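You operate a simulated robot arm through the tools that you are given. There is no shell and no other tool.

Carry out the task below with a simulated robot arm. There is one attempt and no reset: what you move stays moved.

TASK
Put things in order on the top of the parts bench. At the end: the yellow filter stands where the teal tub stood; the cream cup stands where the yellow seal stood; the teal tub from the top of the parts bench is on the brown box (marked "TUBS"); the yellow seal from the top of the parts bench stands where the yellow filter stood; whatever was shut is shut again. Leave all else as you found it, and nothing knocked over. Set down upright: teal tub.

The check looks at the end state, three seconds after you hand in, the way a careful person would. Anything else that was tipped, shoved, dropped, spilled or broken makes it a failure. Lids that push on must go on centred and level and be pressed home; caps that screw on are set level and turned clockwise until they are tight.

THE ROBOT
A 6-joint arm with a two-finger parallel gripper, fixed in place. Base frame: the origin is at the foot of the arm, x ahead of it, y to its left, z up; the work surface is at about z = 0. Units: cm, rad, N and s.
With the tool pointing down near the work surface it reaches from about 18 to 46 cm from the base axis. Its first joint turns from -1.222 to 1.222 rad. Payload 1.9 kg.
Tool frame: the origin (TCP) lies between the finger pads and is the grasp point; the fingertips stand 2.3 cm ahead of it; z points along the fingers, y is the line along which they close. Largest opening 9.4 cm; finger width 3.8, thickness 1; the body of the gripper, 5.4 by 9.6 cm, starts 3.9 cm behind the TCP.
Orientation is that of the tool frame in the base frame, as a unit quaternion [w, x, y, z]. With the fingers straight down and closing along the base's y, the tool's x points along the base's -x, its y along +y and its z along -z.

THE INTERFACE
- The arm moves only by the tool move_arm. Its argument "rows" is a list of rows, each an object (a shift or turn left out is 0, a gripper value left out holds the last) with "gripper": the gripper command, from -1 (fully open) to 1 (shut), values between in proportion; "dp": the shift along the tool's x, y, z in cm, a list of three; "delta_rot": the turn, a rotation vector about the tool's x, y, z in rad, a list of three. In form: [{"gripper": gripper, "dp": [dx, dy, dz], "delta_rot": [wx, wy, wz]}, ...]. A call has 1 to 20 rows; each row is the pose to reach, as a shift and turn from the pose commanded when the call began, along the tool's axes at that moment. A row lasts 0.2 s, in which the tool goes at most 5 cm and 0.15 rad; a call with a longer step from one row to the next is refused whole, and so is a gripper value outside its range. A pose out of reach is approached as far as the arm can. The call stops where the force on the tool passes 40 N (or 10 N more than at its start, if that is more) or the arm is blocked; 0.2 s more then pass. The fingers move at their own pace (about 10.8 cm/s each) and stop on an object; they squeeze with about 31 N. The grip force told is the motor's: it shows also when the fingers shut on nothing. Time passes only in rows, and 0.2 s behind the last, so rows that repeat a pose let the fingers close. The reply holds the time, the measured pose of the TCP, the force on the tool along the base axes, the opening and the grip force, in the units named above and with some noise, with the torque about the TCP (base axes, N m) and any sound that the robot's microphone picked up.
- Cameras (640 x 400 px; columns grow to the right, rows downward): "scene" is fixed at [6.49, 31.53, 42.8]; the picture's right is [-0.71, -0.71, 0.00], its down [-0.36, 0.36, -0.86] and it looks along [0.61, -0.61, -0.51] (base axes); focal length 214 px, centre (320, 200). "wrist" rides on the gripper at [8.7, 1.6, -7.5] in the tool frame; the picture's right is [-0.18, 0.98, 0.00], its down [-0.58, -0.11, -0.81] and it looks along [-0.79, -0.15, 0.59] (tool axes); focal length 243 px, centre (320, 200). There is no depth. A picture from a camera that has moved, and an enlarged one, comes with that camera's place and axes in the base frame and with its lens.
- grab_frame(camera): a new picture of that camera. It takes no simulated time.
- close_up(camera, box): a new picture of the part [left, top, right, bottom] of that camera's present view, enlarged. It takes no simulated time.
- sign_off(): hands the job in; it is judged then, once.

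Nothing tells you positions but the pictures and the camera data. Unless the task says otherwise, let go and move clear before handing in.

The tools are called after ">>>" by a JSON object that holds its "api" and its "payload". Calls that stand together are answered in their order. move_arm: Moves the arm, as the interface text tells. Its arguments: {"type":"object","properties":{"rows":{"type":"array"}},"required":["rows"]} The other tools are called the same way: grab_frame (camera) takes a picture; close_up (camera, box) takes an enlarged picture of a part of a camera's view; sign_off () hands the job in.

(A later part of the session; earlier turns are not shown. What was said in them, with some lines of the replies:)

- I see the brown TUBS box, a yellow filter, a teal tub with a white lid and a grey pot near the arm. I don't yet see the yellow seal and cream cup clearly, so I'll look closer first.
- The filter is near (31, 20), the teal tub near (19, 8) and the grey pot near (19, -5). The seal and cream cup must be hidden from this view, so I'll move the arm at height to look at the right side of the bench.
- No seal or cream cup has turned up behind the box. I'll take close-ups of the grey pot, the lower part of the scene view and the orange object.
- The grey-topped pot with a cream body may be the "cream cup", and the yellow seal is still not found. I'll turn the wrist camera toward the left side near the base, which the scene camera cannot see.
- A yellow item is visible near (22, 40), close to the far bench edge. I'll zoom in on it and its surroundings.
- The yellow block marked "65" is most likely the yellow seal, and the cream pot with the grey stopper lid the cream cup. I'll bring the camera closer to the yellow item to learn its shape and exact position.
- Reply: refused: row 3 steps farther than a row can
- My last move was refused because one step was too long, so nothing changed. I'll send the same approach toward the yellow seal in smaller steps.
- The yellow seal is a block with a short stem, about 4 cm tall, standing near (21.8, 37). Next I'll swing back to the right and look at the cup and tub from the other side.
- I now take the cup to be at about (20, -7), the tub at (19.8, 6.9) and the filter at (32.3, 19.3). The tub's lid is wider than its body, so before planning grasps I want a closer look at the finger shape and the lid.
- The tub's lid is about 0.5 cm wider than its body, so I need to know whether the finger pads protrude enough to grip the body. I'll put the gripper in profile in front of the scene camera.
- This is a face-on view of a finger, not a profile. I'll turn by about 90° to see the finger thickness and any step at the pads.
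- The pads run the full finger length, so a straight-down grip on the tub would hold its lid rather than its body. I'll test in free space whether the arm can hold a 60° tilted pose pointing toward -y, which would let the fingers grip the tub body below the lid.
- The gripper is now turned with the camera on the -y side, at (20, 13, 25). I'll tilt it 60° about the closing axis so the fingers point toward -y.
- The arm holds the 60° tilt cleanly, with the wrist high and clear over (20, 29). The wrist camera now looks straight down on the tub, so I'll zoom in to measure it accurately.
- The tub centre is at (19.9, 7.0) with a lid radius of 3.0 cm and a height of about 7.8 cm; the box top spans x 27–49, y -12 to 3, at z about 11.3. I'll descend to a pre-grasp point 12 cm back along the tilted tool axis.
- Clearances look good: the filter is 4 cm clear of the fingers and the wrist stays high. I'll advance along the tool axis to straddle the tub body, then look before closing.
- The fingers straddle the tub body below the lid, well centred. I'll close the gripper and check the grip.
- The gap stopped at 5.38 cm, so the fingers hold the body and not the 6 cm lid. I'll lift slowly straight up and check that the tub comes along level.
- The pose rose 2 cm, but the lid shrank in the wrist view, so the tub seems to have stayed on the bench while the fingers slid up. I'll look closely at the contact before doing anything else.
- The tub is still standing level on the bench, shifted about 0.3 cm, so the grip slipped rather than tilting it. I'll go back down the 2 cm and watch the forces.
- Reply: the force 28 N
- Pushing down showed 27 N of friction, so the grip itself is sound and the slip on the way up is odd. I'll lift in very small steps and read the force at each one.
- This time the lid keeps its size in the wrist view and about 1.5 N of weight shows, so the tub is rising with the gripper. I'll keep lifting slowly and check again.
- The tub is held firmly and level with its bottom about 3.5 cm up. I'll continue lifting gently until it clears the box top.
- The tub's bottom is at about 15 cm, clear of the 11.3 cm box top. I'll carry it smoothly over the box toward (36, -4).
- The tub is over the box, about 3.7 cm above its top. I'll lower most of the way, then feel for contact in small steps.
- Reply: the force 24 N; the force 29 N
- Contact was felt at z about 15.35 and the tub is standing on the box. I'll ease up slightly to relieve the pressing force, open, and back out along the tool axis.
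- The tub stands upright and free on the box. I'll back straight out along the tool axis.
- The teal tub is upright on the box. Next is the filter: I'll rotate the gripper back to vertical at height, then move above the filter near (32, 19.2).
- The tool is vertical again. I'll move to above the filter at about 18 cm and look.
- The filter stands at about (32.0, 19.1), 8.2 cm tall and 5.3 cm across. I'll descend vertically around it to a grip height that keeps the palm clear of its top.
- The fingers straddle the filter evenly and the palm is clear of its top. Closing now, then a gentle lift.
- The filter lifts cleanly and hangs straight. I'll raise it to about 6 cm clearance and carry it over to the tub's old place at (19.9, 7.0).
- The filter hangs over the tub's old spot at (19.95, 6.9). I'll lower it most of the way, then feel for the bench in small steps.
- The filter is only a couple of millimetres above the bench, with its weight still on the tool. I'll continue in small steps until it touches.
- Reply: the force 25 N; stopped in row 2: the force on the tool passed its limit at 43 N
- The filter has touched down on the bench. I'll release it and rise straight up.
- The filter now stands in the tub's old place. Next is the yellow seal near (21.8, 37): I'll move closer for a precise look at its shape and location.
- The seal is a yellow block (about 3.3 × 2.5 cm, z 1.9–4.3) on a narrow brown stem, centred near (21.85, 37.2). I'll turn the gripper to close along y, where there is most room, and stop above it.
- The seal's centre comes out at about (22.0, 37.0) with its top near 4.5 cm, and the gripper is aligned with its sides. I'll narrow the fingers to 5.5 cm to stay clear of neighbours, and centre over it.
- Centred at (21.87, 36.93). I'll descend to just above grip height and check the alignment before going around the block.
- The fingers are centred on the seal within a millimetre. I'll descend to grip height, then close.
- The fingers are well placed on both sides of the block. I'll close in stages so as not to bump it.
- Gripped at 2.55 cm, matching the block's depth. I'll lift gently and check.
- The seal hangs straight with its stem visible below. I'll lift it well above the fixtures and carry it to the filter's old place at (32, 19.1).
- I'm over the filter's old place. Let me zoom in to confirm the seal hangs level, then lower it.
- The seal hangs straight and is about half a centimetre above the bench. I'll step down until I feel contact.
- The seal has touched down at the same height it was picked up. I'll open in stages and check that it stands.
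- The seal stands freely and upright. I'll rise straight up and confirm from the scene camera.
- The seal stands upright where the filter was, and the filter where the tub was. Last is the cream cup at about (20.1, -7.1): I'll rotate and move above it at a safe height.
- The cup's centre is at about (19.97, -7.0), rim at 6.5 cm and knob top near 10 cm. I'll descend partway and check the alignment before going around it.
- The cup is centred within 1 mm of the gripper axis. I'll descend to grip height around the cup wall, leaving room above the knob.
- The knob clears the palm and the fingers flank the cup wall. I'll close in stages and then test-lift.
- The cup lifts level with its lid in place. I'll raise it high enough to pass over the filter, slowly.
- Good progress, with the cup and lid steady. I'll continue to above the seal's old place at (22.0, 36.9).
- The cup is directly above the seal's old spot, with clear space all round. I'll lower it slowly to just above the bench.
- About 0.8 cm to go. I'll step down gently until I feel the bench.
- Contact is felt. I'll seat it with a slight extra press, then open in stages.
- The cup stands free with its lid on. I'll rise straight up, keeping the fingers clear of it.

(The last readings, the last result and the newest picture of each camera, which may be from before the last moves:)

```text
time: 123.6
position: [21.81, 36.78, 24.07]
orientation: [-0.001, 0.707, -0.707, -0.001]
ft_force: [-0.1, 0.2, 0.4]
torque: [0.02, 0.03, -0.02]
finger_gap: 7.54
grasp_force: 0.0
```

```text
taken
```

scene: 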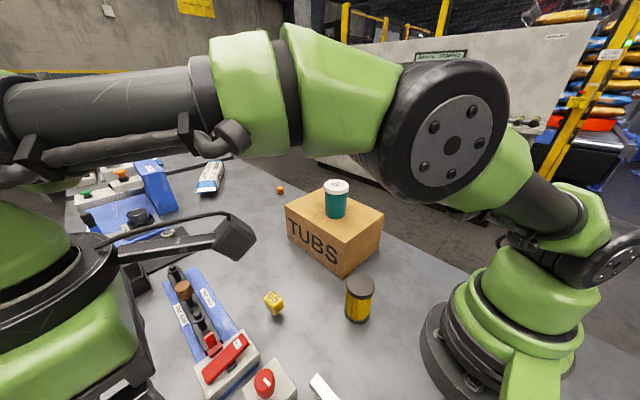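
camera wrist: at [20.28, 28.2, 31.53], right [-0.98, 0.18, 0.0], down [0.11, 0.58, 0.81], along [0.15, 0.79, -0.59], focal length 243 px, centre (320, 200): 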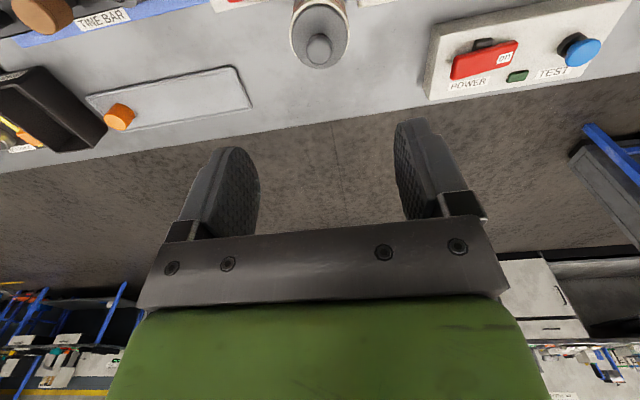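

Everything looks placed. I'll pull the arm back to a clear height and inspect all items.

>>> {"api": "move_arm", "payload": {"rows": [{"gripper": -0.6, "dp": [0, 0, -3]}, {"dp": [3, 0.5, -6]}, {"dp": [7, 1, -8]}, {"dp": [11.5, 1.7, -9.5]}, {"dp": [16, 2.5, -11]}, {"gripper": -1, "dp": [20.5, 3.2, -11]}, {"dp": [24.4, 3.9, -11]}, {"dp": [24.4, 3.9, -11]}]}}

>>> {"api": "grab_frame", "payload": {"camera": "wrist"}}

>>> {"api": "grab_frame", "payload": {"camera": "scene"}}

>>> {"api": "close_up", "payload": {"camera": "scene", "box": [240, 170, 420, 340]}}

>>> {"api": "close_up", "payload": {"camera": "wrist", "box": [220, 20, 420, 180]}}

```text
time: 125.4
position: [18.31, 12.83, 34.56]
orientation: [-0.001, 0.707, -0.707, -0.001]
ft_force: [0.1, 0.3, -0.5]
torque: [0.02, -0.04, 0.05]
finger_gap: 9.4
grasp_force: 0.2
```

```text
taken
camera wrist: at [16.58, 3.94, 42.13], right [-0.98, 0.18, 0.0], down [0.11, 0.58, 0.81], along [0.15, 0.79, -0.59], focal length 243 px, centre (320, 200)
```

wrist: 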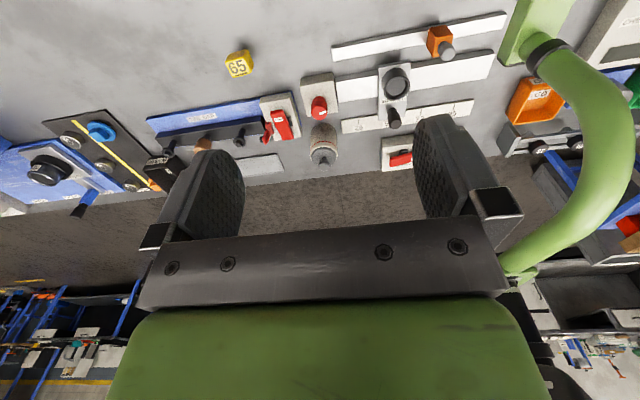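

```text
taken
```

scene: 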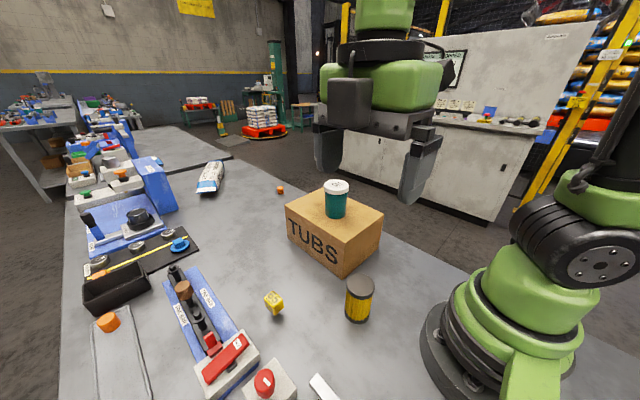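

```text
2.35 times, centred on (330, 255) of scene
camera zoom: at [6.49, 31.53, 42.8], right [-0.71, -0.71, 0.0], down [-0.36, 0.36, -0.86], along [0.61, -0.61, -0.51], focal length 505 px, centre (296, 71)
```

zoom: 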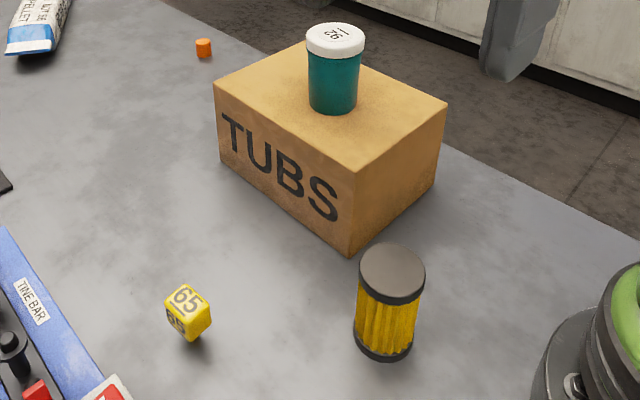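

```text
2.50 times, centred on (320, 100) of wrist
camera zoom: at [16.58, 3.94, 42.13], right [-0.98, 0.18, 0.0], down [0.11, 0.58, 0.81], along [0.15, 0.79, -0.59], focal length 606 px, centre (320, 450)
```

zoom: 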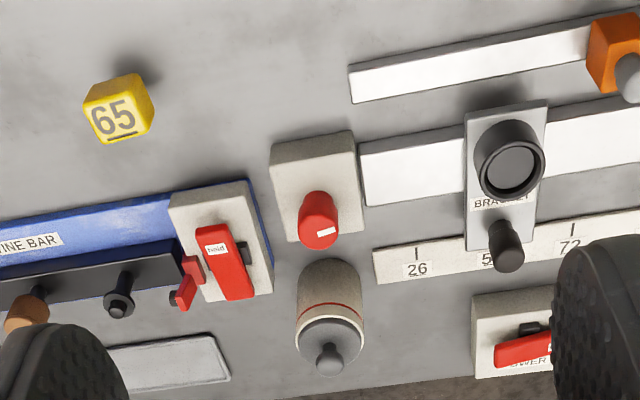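

I'll take last close-ups of both lids and of the surrounding fixtures to make sure nothing shifted.

>>> {"api": "close_up", "payload": {"camera": "scene", "box": [310, 170, 360, 225]}}

>>> {"api": "close_up", "payload": {"camera": "wrist", "box": [295, 105, 355, 180]}}

>>> {"api": "close_up", "payload": {"camera": "scene", "box": [60, 260, 360, 400]}}

>>> {"api": "close_up", "payload": {"camera": "scene", "box": [245, 270, 305, 330]}}

```text
7.27 times, centred on (335, 198) of scene
camera zoom: at [6.49, 31.53, 42.8], right [-0.71, -0.71, 0.0], down [-0.36, 0.36, -0.86], along [0.61, -0.61, -0.51], focal length 1560 px, centre (211, 218)
```

zoom: 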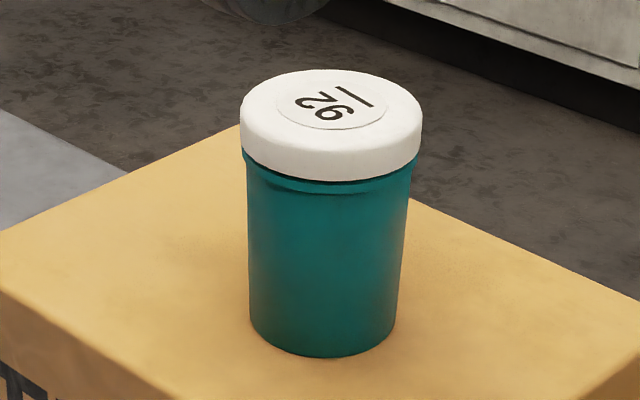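

```text
5.33 times, centred on (325, 142) of wrist
camera zoom: at [16.58, 3.94, 42.13], right [-0.98, 0.18, 0.0], down [0.11, 0.58, 0.81], along [0.15, 0.79, -0.59], focal length 1294 px, centre (293, 507)
```

zoom: 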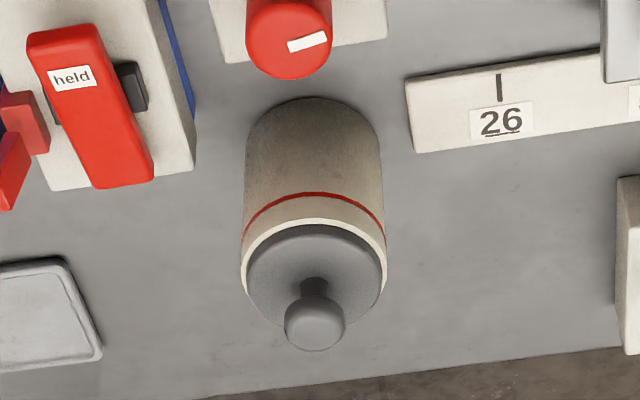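

```text
2.13 times, centred on (210, 330) of scene
camera zoom: at [6.49, 31.53, 42.8], right [-0.71, -0.71, 0.0], down [-0.36, 0.36, -0.86], along [0.61, -0.61, -0.51], focal length 458 px, centre (555, -77)
```

zoom: 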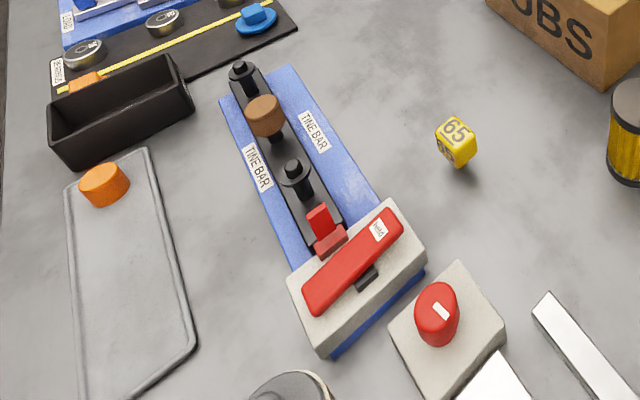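

```text
6.67 times, centred on (275, 300) of scene
camera zoom: at [6.49, 31.53, 42.8], right [-0.71, -0.71, 0.0], down [-0.36, 0.36, -0.86], along [0.61, -0.61, -0.51], focal length 1430 px, centre (620, -467)
```

zoom: 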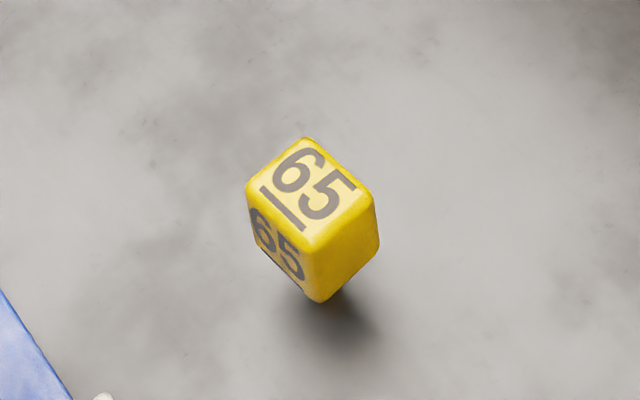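

Everything stands in place. A thin dark line shows under the tub's lid, and after the early slip I want to be sure the lid is fully seated, so I'll bring the wrist camera level with it for a side view.

>>> {"api": "move_arm", "payload": {"rows": [{"gripper": -1, "dp": [0.3, -0.6, 0.3], "delta_rot": [0, 0, 0.148]}, {"dp": [0.6, -1.2, 0.6], "delta_rot": [0, 0, 0.296]}, {"dp": [0.95, -1.75, 0.85], "delta_rot": [0, 0, 0.444]}, {"dp": [1.3, -2.3, 1.1], "delta_rot": [0, 0, 0.592]}, {"dp": [1.6, -2.9, 1.4], "delta_rot": [0, 0, 0.74]}, {"dp": [1.9, -3.5, 1.7], "delta_rot": [0, 0, 0.888]}, {"dp": [2.2, -4.1, 2.0], "delta_rot": [0, 0, 1.036]}, {"dp": [2.55, -4.6, 2.25], "delta_rot": [0, 0, 1.184]}, {"dp": [2.9, -5.2, 2.5], "delta_rot": [0, 0, 1.332]}, {"dp": [3.2, -5.8, 2.8], "delta_rot": [0, 0, 1.48]}, {"dp": [3.5, -6.4, 3.1], "delta_rot": [0, 0, 1.628]}, {"dp": [3.8, -6.95, 3.4], "delta_rot": [0, 0, 1.776]}, {"dp": [4.1, -7.5, 3.65], "delta_rot": [0, 0, 1.924]}, {"dp": [4.5, -8.1, 3.9], "delta_rot": [0, 0, 2.072]}, {"dp": [4.8, -8.7, 4.2], "delta_rot": [0, 0, 2.22]}, {"dp": [5.1, -9.2, 4.5], "delta_rot": [0, 0, 2.356]}, {"dp": [5.1, -9.2, 4.5], "delta_rot": [0, 0, 2.356]}]}}

>>> {"api": "move_arm", "payload": {"rows": [{"dp": [0, 0, 2], "delta_rot": [0, -0.105, 0]}, {"dp": [0, 0, 4.1], "delta_rot": [0, -0.21, 0]}, {"dp": [0, 0, 6.2], "delta_rot": [0, -0.315, 0]}, {"dp": [0, 0, 8.3], "delta_rot": [0, -0.42, 0]}, {"dp": [0, 0, 10.3], "delta_rot": [0, -0.525, 0]}, {"dp": [0, 0, 12.3], "delta_rot": [0, -0.63, 0]}, {"dp": [0, 0, 12.3], "delta_rot": [0, -0.63, 0]}]}}

>>> {"api": "grab_frame", "payload": {"camera": "wrist"}}

>>> {"api": "grab_frame", "payload": {"camera": "scene"}}

```text
time: 129.0
position: [27.38, 7.45, 30.35]
orientation: [0.0, 0.384, 0.923, 0.002]
ft_force: [-0.3, 0.6, -0.2]
torque: [-0.02, 0.02, 0.0]
finger_gap: 9.41
grasp_force: 0.1
```

```text
time: 130.6
position: [27.33, 7.4, 17.78]
orientation: [0.286, 0.363, 0.879, -0.118]
ft_force: [0.9, 0.6, -0.3]
torque: [0.01, -0.01, 0.0]
finger_gap: 9.39
grasp_force: 0.2
```

```text
taken
camera wrist: at [20.34, 16.6, 18.81], right [0.8, 0.59, 0.11], down [-0.08, -0.07, 0.99], along [0.6, -0.8, -0.01], focal length 243 px, centre (320, 200)
```

wrist: 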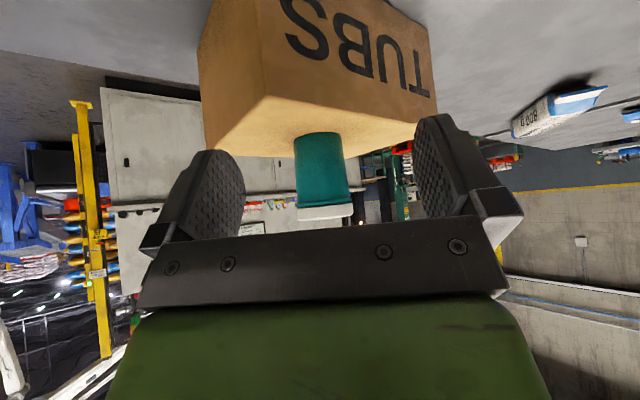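

```text
taken
```

scene: 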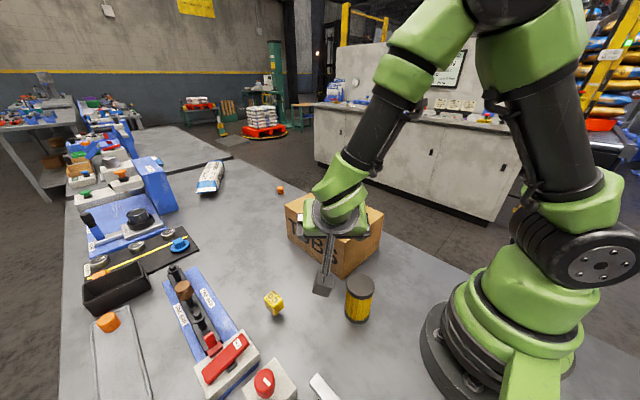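

>>> {"api": "close_up", "payload": {"camera": "wrist", "box": [285, 170, 365, 230]}}

>>> {"api": "close_up", "payload": {"camera": "wrist", "box": [280, 120, 370, 230]}}

```text
6.67 times, centred on (325, 200) of wrist
camera zoom: at [20.34, 16.6, 18.81], right [0.8, 0.59, 0.11], down [-0.08, -0.07, 0.99], along [0.6, -0.8, -0.01], focal length 1618 px, centre (287, 200)
```

zoom: 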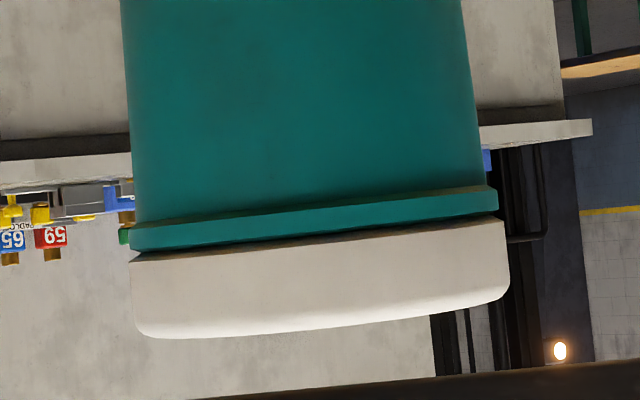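

```text
3.64 times, centred on (325, 175) of wrist
camera zoom: at [20.34, 16.6, 18.81], right [0.8, 0.59, 0.11], down [-0.08, -0.07, 0.99], along [0.6, -0.8, -0.01], focal length 882 px, centre (302, 291)
```

zoom: 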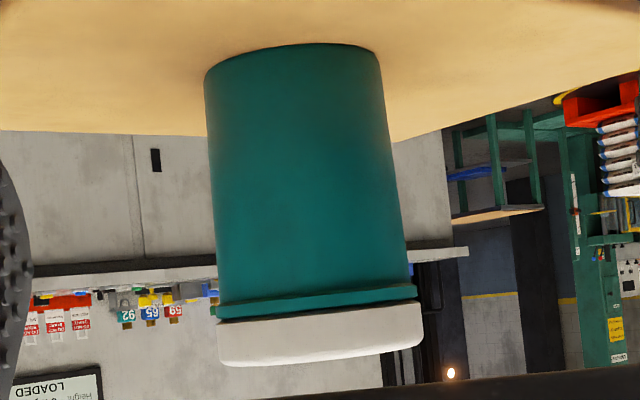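

The side view shows the lid sitting level on its collar, with a fine groove. To be certain it is pressed home, I'll raise the arm, close the fingers and press gently straight down on the lid's centre.

>>> {"api": "move_arm", "payload": {"rows": [{"dp": [-1.18, 0, -1.62], "delta_rot": [0, 0.105, 0]}, {"dp": [-2.36, 0, -3.23], "delta_rot": [0, 0.21, 0]}, {"dp": [-3.53, 0, -4.85], "delta_rot": [0, 0.315, 0]}, {"dp": [-4.71, 0, -6.46], "delta_rot": [0, 0.42, 0]}, {"dp": [-5.89, 0, -8.08], "delta_rot": [0, 0.525, 0]}, {"gripper": 1, "dp": [-7.36, 0, -10.1], "delta_rot": [0, 0.63, 0]}, {"gripper": 1, "dp": [-7.36, 0, -10.1], "delta_rot": [0, 0.63, 0]}, {"gripper": 1, "dp": [-7.36, 0, -10.1], "delta_rot": [0, 0.63, 0]}]}}

```text
time: 132.4
position: [27.36, 7.44, 30.54]
orientation: [0.0, 0.383, 0.924, 0.001]
ft_force: [-1.0, 1.4, 0.0]
torque: [0.0, 0.01, 0.01]
finger_gap: 0.03
grasp_force: 30.9
```

>>> {"api": "move_arm", "payload": {"rows": [{"gripper": 1, "dp": [-3.5, -0.5, 0.5]}, {"dp": [-7, -1, 1.2]}, {"dp": [-10.6, -1.4, 2.2]}, {"dp": [-14.13, -1.9, 3.2]}, {"dp": [-14.13, -1.9, 3.2]}, {"dp": [-14.13, -1.9, 3.2]}]}}

>>> {"api": "grab_frame", "payload": {"camera": "wrist"}}

>>> {"api": "close_up", "payload": {"camera": "scene", "box": [280, 120, 400, 240]}}

```text
time: 133.8
position: [36.19, -3.8, 27.28]
orientation: [0.0, 0.382, 0.924, 0.001]
ft_force: [-1.0, 0.0, 0.1]
torque: [0.01, 0.04, 0.02]
finger_gap: 0.0
grasp_force: 30.9
```

```text
taken
camera wrist: at [31.19, 3.35, 34.69], right [0.82, 0.57, 0.0], down [0.33, -0.49, 0.81], along [0.46, -0.66, -0.59], focal length 243 px, centre (320, 200)
```

wrist: 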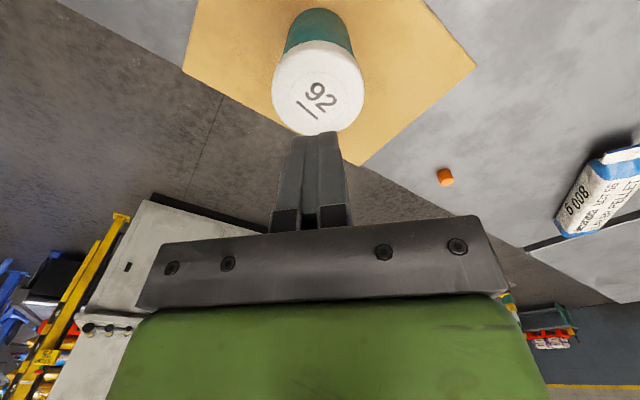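

```text
3.33 times, centred on (340, 180) of scene
camera zoom: at [6.49, 31.53, 42.8], right [-0.71, -0.71, 0.0], down [-0.36, 0.36, -0.86], along [0.61, -0.61, -0.51], focal length 715 px, centre (253, 267)
```

zoom: 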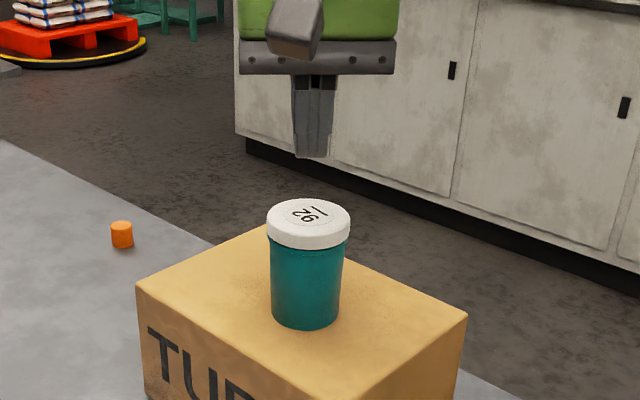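

>>> {"api": "close_up", "payload": {"camera": "wrist", "box": [260, 0, 380, 150]}}

```text
2.67 times, centred on (320, 75) of wrist
camera zoom: at [31.19, 3.35, 34.69], right [0.82, 0.57, 0.0], down [0.33, -0.49, 0.81], along [0.46, -0.66, -0.59], focal length 647 px, centre (320, 533)
```

zoom: 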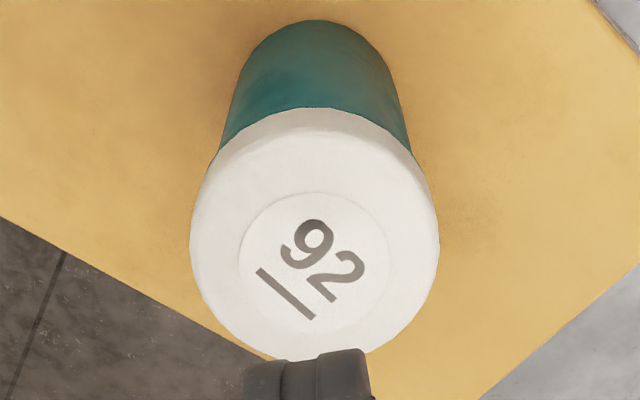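

The lid's centre is at (36.0, -3.95), right under the closed fingertips. I'll lower to just above it and then approach in small steps.

>>> {"api": "move_arm", "payload": {"rows": [{"dp": [0.14, -0.14, 1]}, {"dp": [0.14, -0.14, 2]}, {"dp": [0.14, -0.14, 3]}, {"dp": [0.14, -0.14, 3.7]}, {"dp": [0.14, -0.14, 3.7]}]}}

>>> {"api": "move_arm", "payload": {"rows": [{"dp": [0, 0, 0.15]}, {"dp": [0, 0, 0.3]}, {"dp": [0, 0, 0.3]}]}}

>>> {"api": "grab_frame", "payload": {"camera": "wrist"}}

>>> {"api": "close_up", "payload": {"camera": "scene", "box": [290, 140, 390, 230]}}

```text
time: 135.0
position: [35.86, -3.95, 23.37]
orientation: [0.0, 0.383, 0.924, 0.001]
ft_force: [1.0, 0.5, 0.0]
torque: [0.0, -0.01, 0.0]
finger_gap: 0.01
grasp_force: 30.7
```

```text
time: 135.8
position: [35.83, -3.92, 23.1]
orientation: [0.0, 0.383, 0.924, 0.0]
ft_force: [0.1, 0.2, 0.1]
torque: [-0.02, 0.0, -0.01]
finger_gap: 0.01
grasp_force: 30.7
```

```text
taken
camera wrist: at [30.8, 3.3, 30.69], right [0.82, 0.57, 0.0], down [0.33, -0.49, 0.81], along [0.46, -0.66, -0.59], focal length 243 px, centre (320, 200)
```

wrist: 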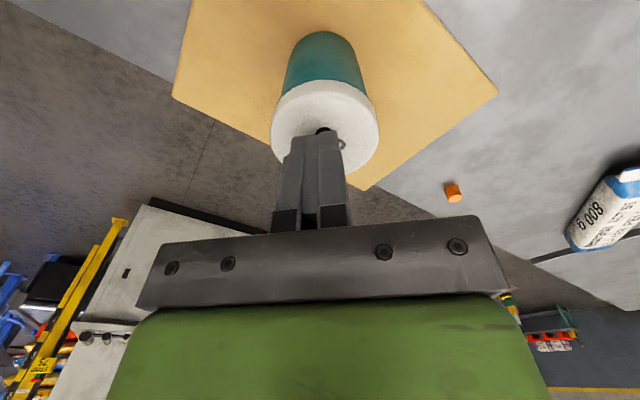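

```text
4.44 times, centred on (340, 185) of scene
camera zoom: at [6.49, 31.53, 42.8], right [-0.71, -0.71, 0.0], down [-0.36, 0.36, -0.86], along [0.61, -0.61, -0.51], focal length 953 px, centre (231, 267)
```

zoom: 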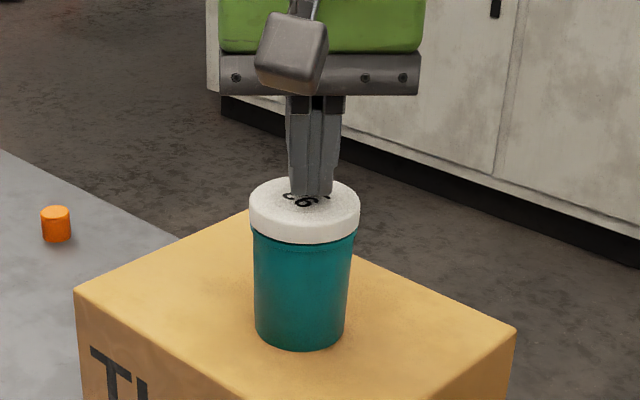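

>>> {"api": "move_arm", "payload": {"rows": [{"dp": [0, 0, 0.12]}, {"dp": [0, 0, 0.25]}, {"dp": [0, 0, 0.25]}]}}

>>> {"api": "move_arm", "payload": {"rows": [{"dp": [0, 0, 0.1]}, {"dp": [0, 0, 0.1]}]}}

>>> {"api": "move_arm", "payload": {"rows": [{"dp": [0, 0, 0.1]}, {"dp": [0, 0, 0.1]}]}}

```text
time: 136.6
position: [35.87, -3.94, 22.94]
orientation: [0.001, 0.383, 0.924, -0.001]
ft_force: [-0.6, -0.1, 0.0]
torque: [0.0, 0.0, 0.01]
finger_gap: 0.0
grasp_force: 30.2
```

```text
time: 137.2
position: [35.75, -4.03, 22.91]
orientation: [0.001, 0.383, 0.924, 0.001]
ft_force: [0.3, 0.2, 0.9]
torque: [0.0, 0.02, -0.03]
finger_gap: 0.0
grasp_force: 31.4
```

```text
time: 137.8
position: [35.79, -3.92, 22.89]
orientation: [0.001, 0.383, 0.924, 0.002]
ft_force: [-0.1, -0.1, 0.3]
torque: [0.01, -0.01, -0.03]
finger_gap: 0.0
grasp_force: 30.8
```

>>> {"api": "move_arm", "payload": {"rows": [{"dp": [0, 0, 0.1]}, {"dp": [0, 0, 0.1]}]}}

>>> {"api": "move_arm", "payload": {"rows": [{"dp": [0, 0, 0.1]}, {"dp": [0, 0, 0.1]}]}}

>>> {"api": "grab_frame", "payload": {"camera": "wrist"}}

```text
time: 138.4
position: [35.81, -3.91, 22.69]
orientation: [0.0, 0.383, 0.924, 0.0]
ft_force: [-0.1, 0.8, -0.7]
torque: [-0.01, -0.03, -0.03]
finger_gap: 0.0
grasp_force: 31.1
```

```text
time: 139.0
position: [35.85, -3.9, 22.76]
orientation: [0.0, 0.383, 0.924, 0.001]
ft_force: [-1.2, 0.5, 6.0]
torque: [-0.01, 0.06, 0.01]
finger_gap: 0.0
grasp_force: 30.7
```

```text
taken
camera wrist: at [30.79, 3.33, 30.18], right [0.82, 0.57, 0.0], down [0.33, -0.49, 0.81], along [0.46, -0.66, -0.59], focal length 243 px, centre (320, 200)
```

wrist: 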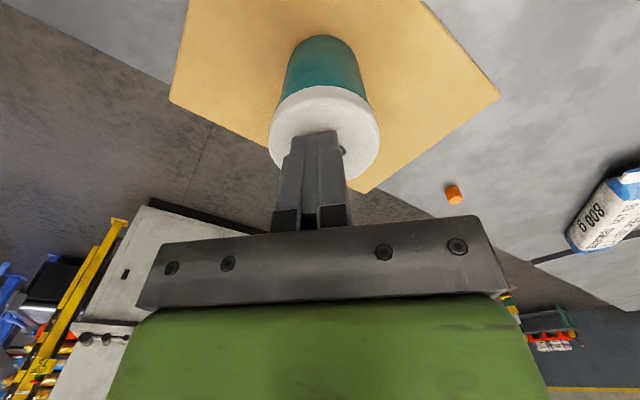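

Contact with the lid at z about 20.4 is light and central. I'll press down a little more to make sure it is home.

>>> {"api": "move_arm", "payload": {"rows": [{"dp": [0, 0, 0.1]}, {"dp": [0, 0, 0.1]}]}}

>>> {"api": "move_arm", "payload": {"rows": [{"dp": [0, 0, 0.1]}, {"dp": [0, 0, 0.1]}]}}

>>> {"api": "grab_frame", "payload": {"camera": "wrist"}}

```text
time: 139.6
position: [35.79, -3.91, 22.58]
orientation: [0.001, 0.382, 0.924, 0.0]
ft_force: [-1.1, -0.1, 19.4]
torque: [0.04, 0.12, 0.0]
finger_gap: 0.0
grasp_force: 31.4
```

```text
time: 140.2
position: [35.76, -3.93, 22.67]
orientation: [0.002, 0.383, 0.924, 0.001]
ft_force: [-6.2, 1.7, 39.2]
torque: [0.22, 0.37, 0.01]
finger_gap: 0.0
grasp_force: 30.7
```

```text
taken
camera wrist: at [30.8, 3.32, 30.15], right [0.83, 0.56, 0.0], down [0.33, -0.49, 0.81], along [0.46, -0.66, -0.59], focal length 243 px, centre (320, 200)
```

wrist: 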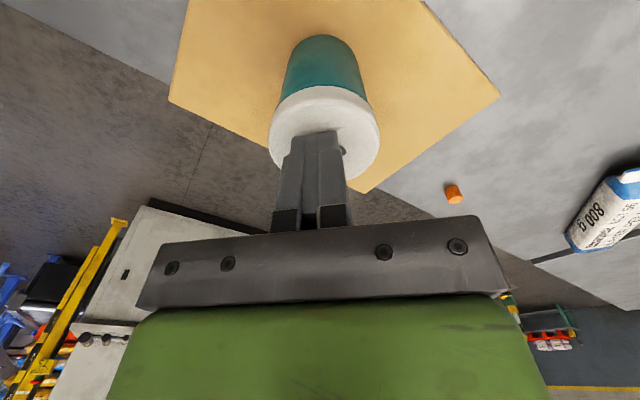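

At 39 N the lid doesn't give, so it is fully home. I'll rise straight up and clear away.

>>> {"api": "move_arm", "payload": {"rows": [{"dp": [0, 0, -0.3]}, {"dp": [0, 0, -1]}, {"dp": [0, 0, -2.5]}, {"dp": [0, 0, -5]}, {"dp": [0, 0, -8]}, {"dp": [0, 0, -11]}, {"dp": [0, 0, -11]}]}}

>>> {"api": "move_arm", "payload": {"rows": [{"dp": [3, 0, 0]}, {"dp": [7, 0, 0]}, {"gripper": -1, "dp": [11, 0, 0]}, {"dp": [14, 0, 0]}, {"dp": [14, 0, 0]}, {"dp": [14, 0, 0]}]}}

>>> {"api": "grab_frame", "payload": {"camera": "scene"}}

>>> {"api": "grab_frame", "payload": {"camera": "wrist"}}

>>> {"api": "close_up", "payload": {"camera": "scene", "box": [240, 170, 420, 340]}}

```text
time: 141.8
position: [35.71, -3.95, 33.46]
orientation: [0.001, 0.383, 0.924, 0.001]
ft_force: [0.0, 0.6, -0.2]
torque: [0.0, -0.01, 0.0]
finger_gap: 0.0
grasp_force: 30.8
```

```text
time: 143.2
position: [25.73, 5.85, 33.54]
orientation: [0.0, 0.383, 0.924, 0.002]
ft_force: [-1.0, 0.7, -0.4]
torque: [-0.03, 0.01, -0.02]
finger_gap: 9.4
grasp_force: 0.1
```

```text
taken
```

scene: 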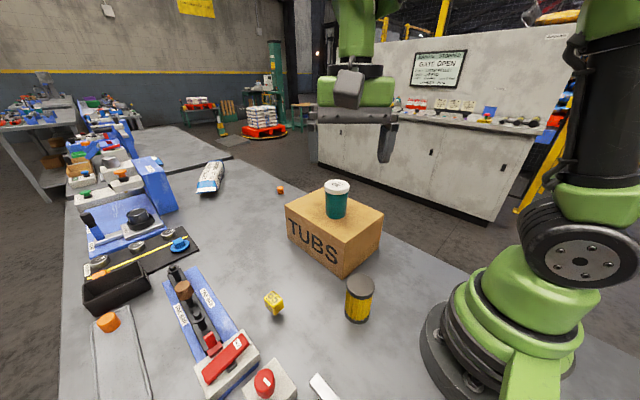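

```text
taken
camera wrist: at [20.67, 13.12, 41.07], right [0.83, 0.57, 0.0], down [0.33, -0.49, 0.81], along [0.46, -0.66, -0.59], focal length 243 px, centre (320, 200)
```

wrist: 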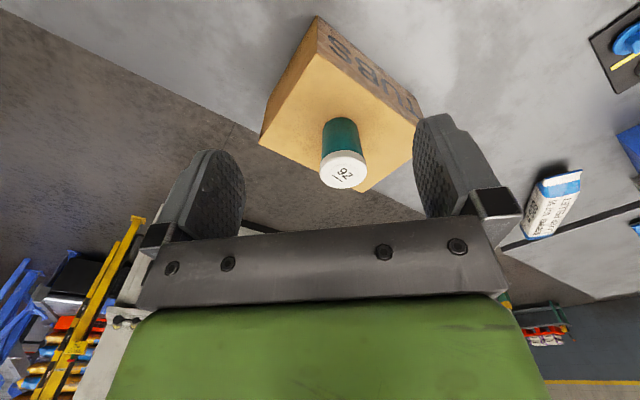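

```text
2.35 times, centred on (330, 255) of scene
camera zoom: at [6.49, 31.53, 42.8], right [-0.71, -0.71, 0.0], down [-0.36, 0.36, -0.86], along [0.61, -0.61, -0.51], focal length 505 px, centre (296, 71)
```

zoom: 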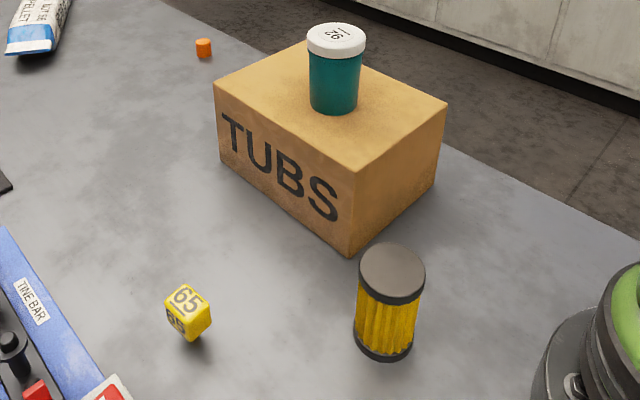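

All four items are in place. The teal tub is upright on the TUBS box with its lid pressed home, and the filter stands where the tub was. The seal stands where the filter was, and the lidded cream cup stands where the seal was. The arm is clear and the other fixtures look unchanged, so I'm handing in.

>>> {"api": "sign_off", "payload": {}}

```text
The job is handed in.
```

I've handed the job in. In the final pictures all four items stand upright where the task asked, and I saw nothing else moved or knocked over.

- **Teal tub:** it is upright on the brown "TUBS" box. My first lift slipped and shifted the tub about 0.3 cm on the bench, but the second grip held. I later pressed the lid at about 39 N and it did not move, so it is fully on.
- **Yellow filter:** it stands where the teal tub stood.
- **Yellow seal:** I took this to be the yellow block marked "65" on the short brown stem. It stands where the filter stood.
- **Cream cup:** I took this to be the cream pot with the red stripe and grey knobbed lid, as I saw no other candidate in reach. It stands where the seal stood, with its lid still on.

The arm is clear of everything, with the gripper open and empty. Positions are estimates from the cameras, good to a few millimetres.
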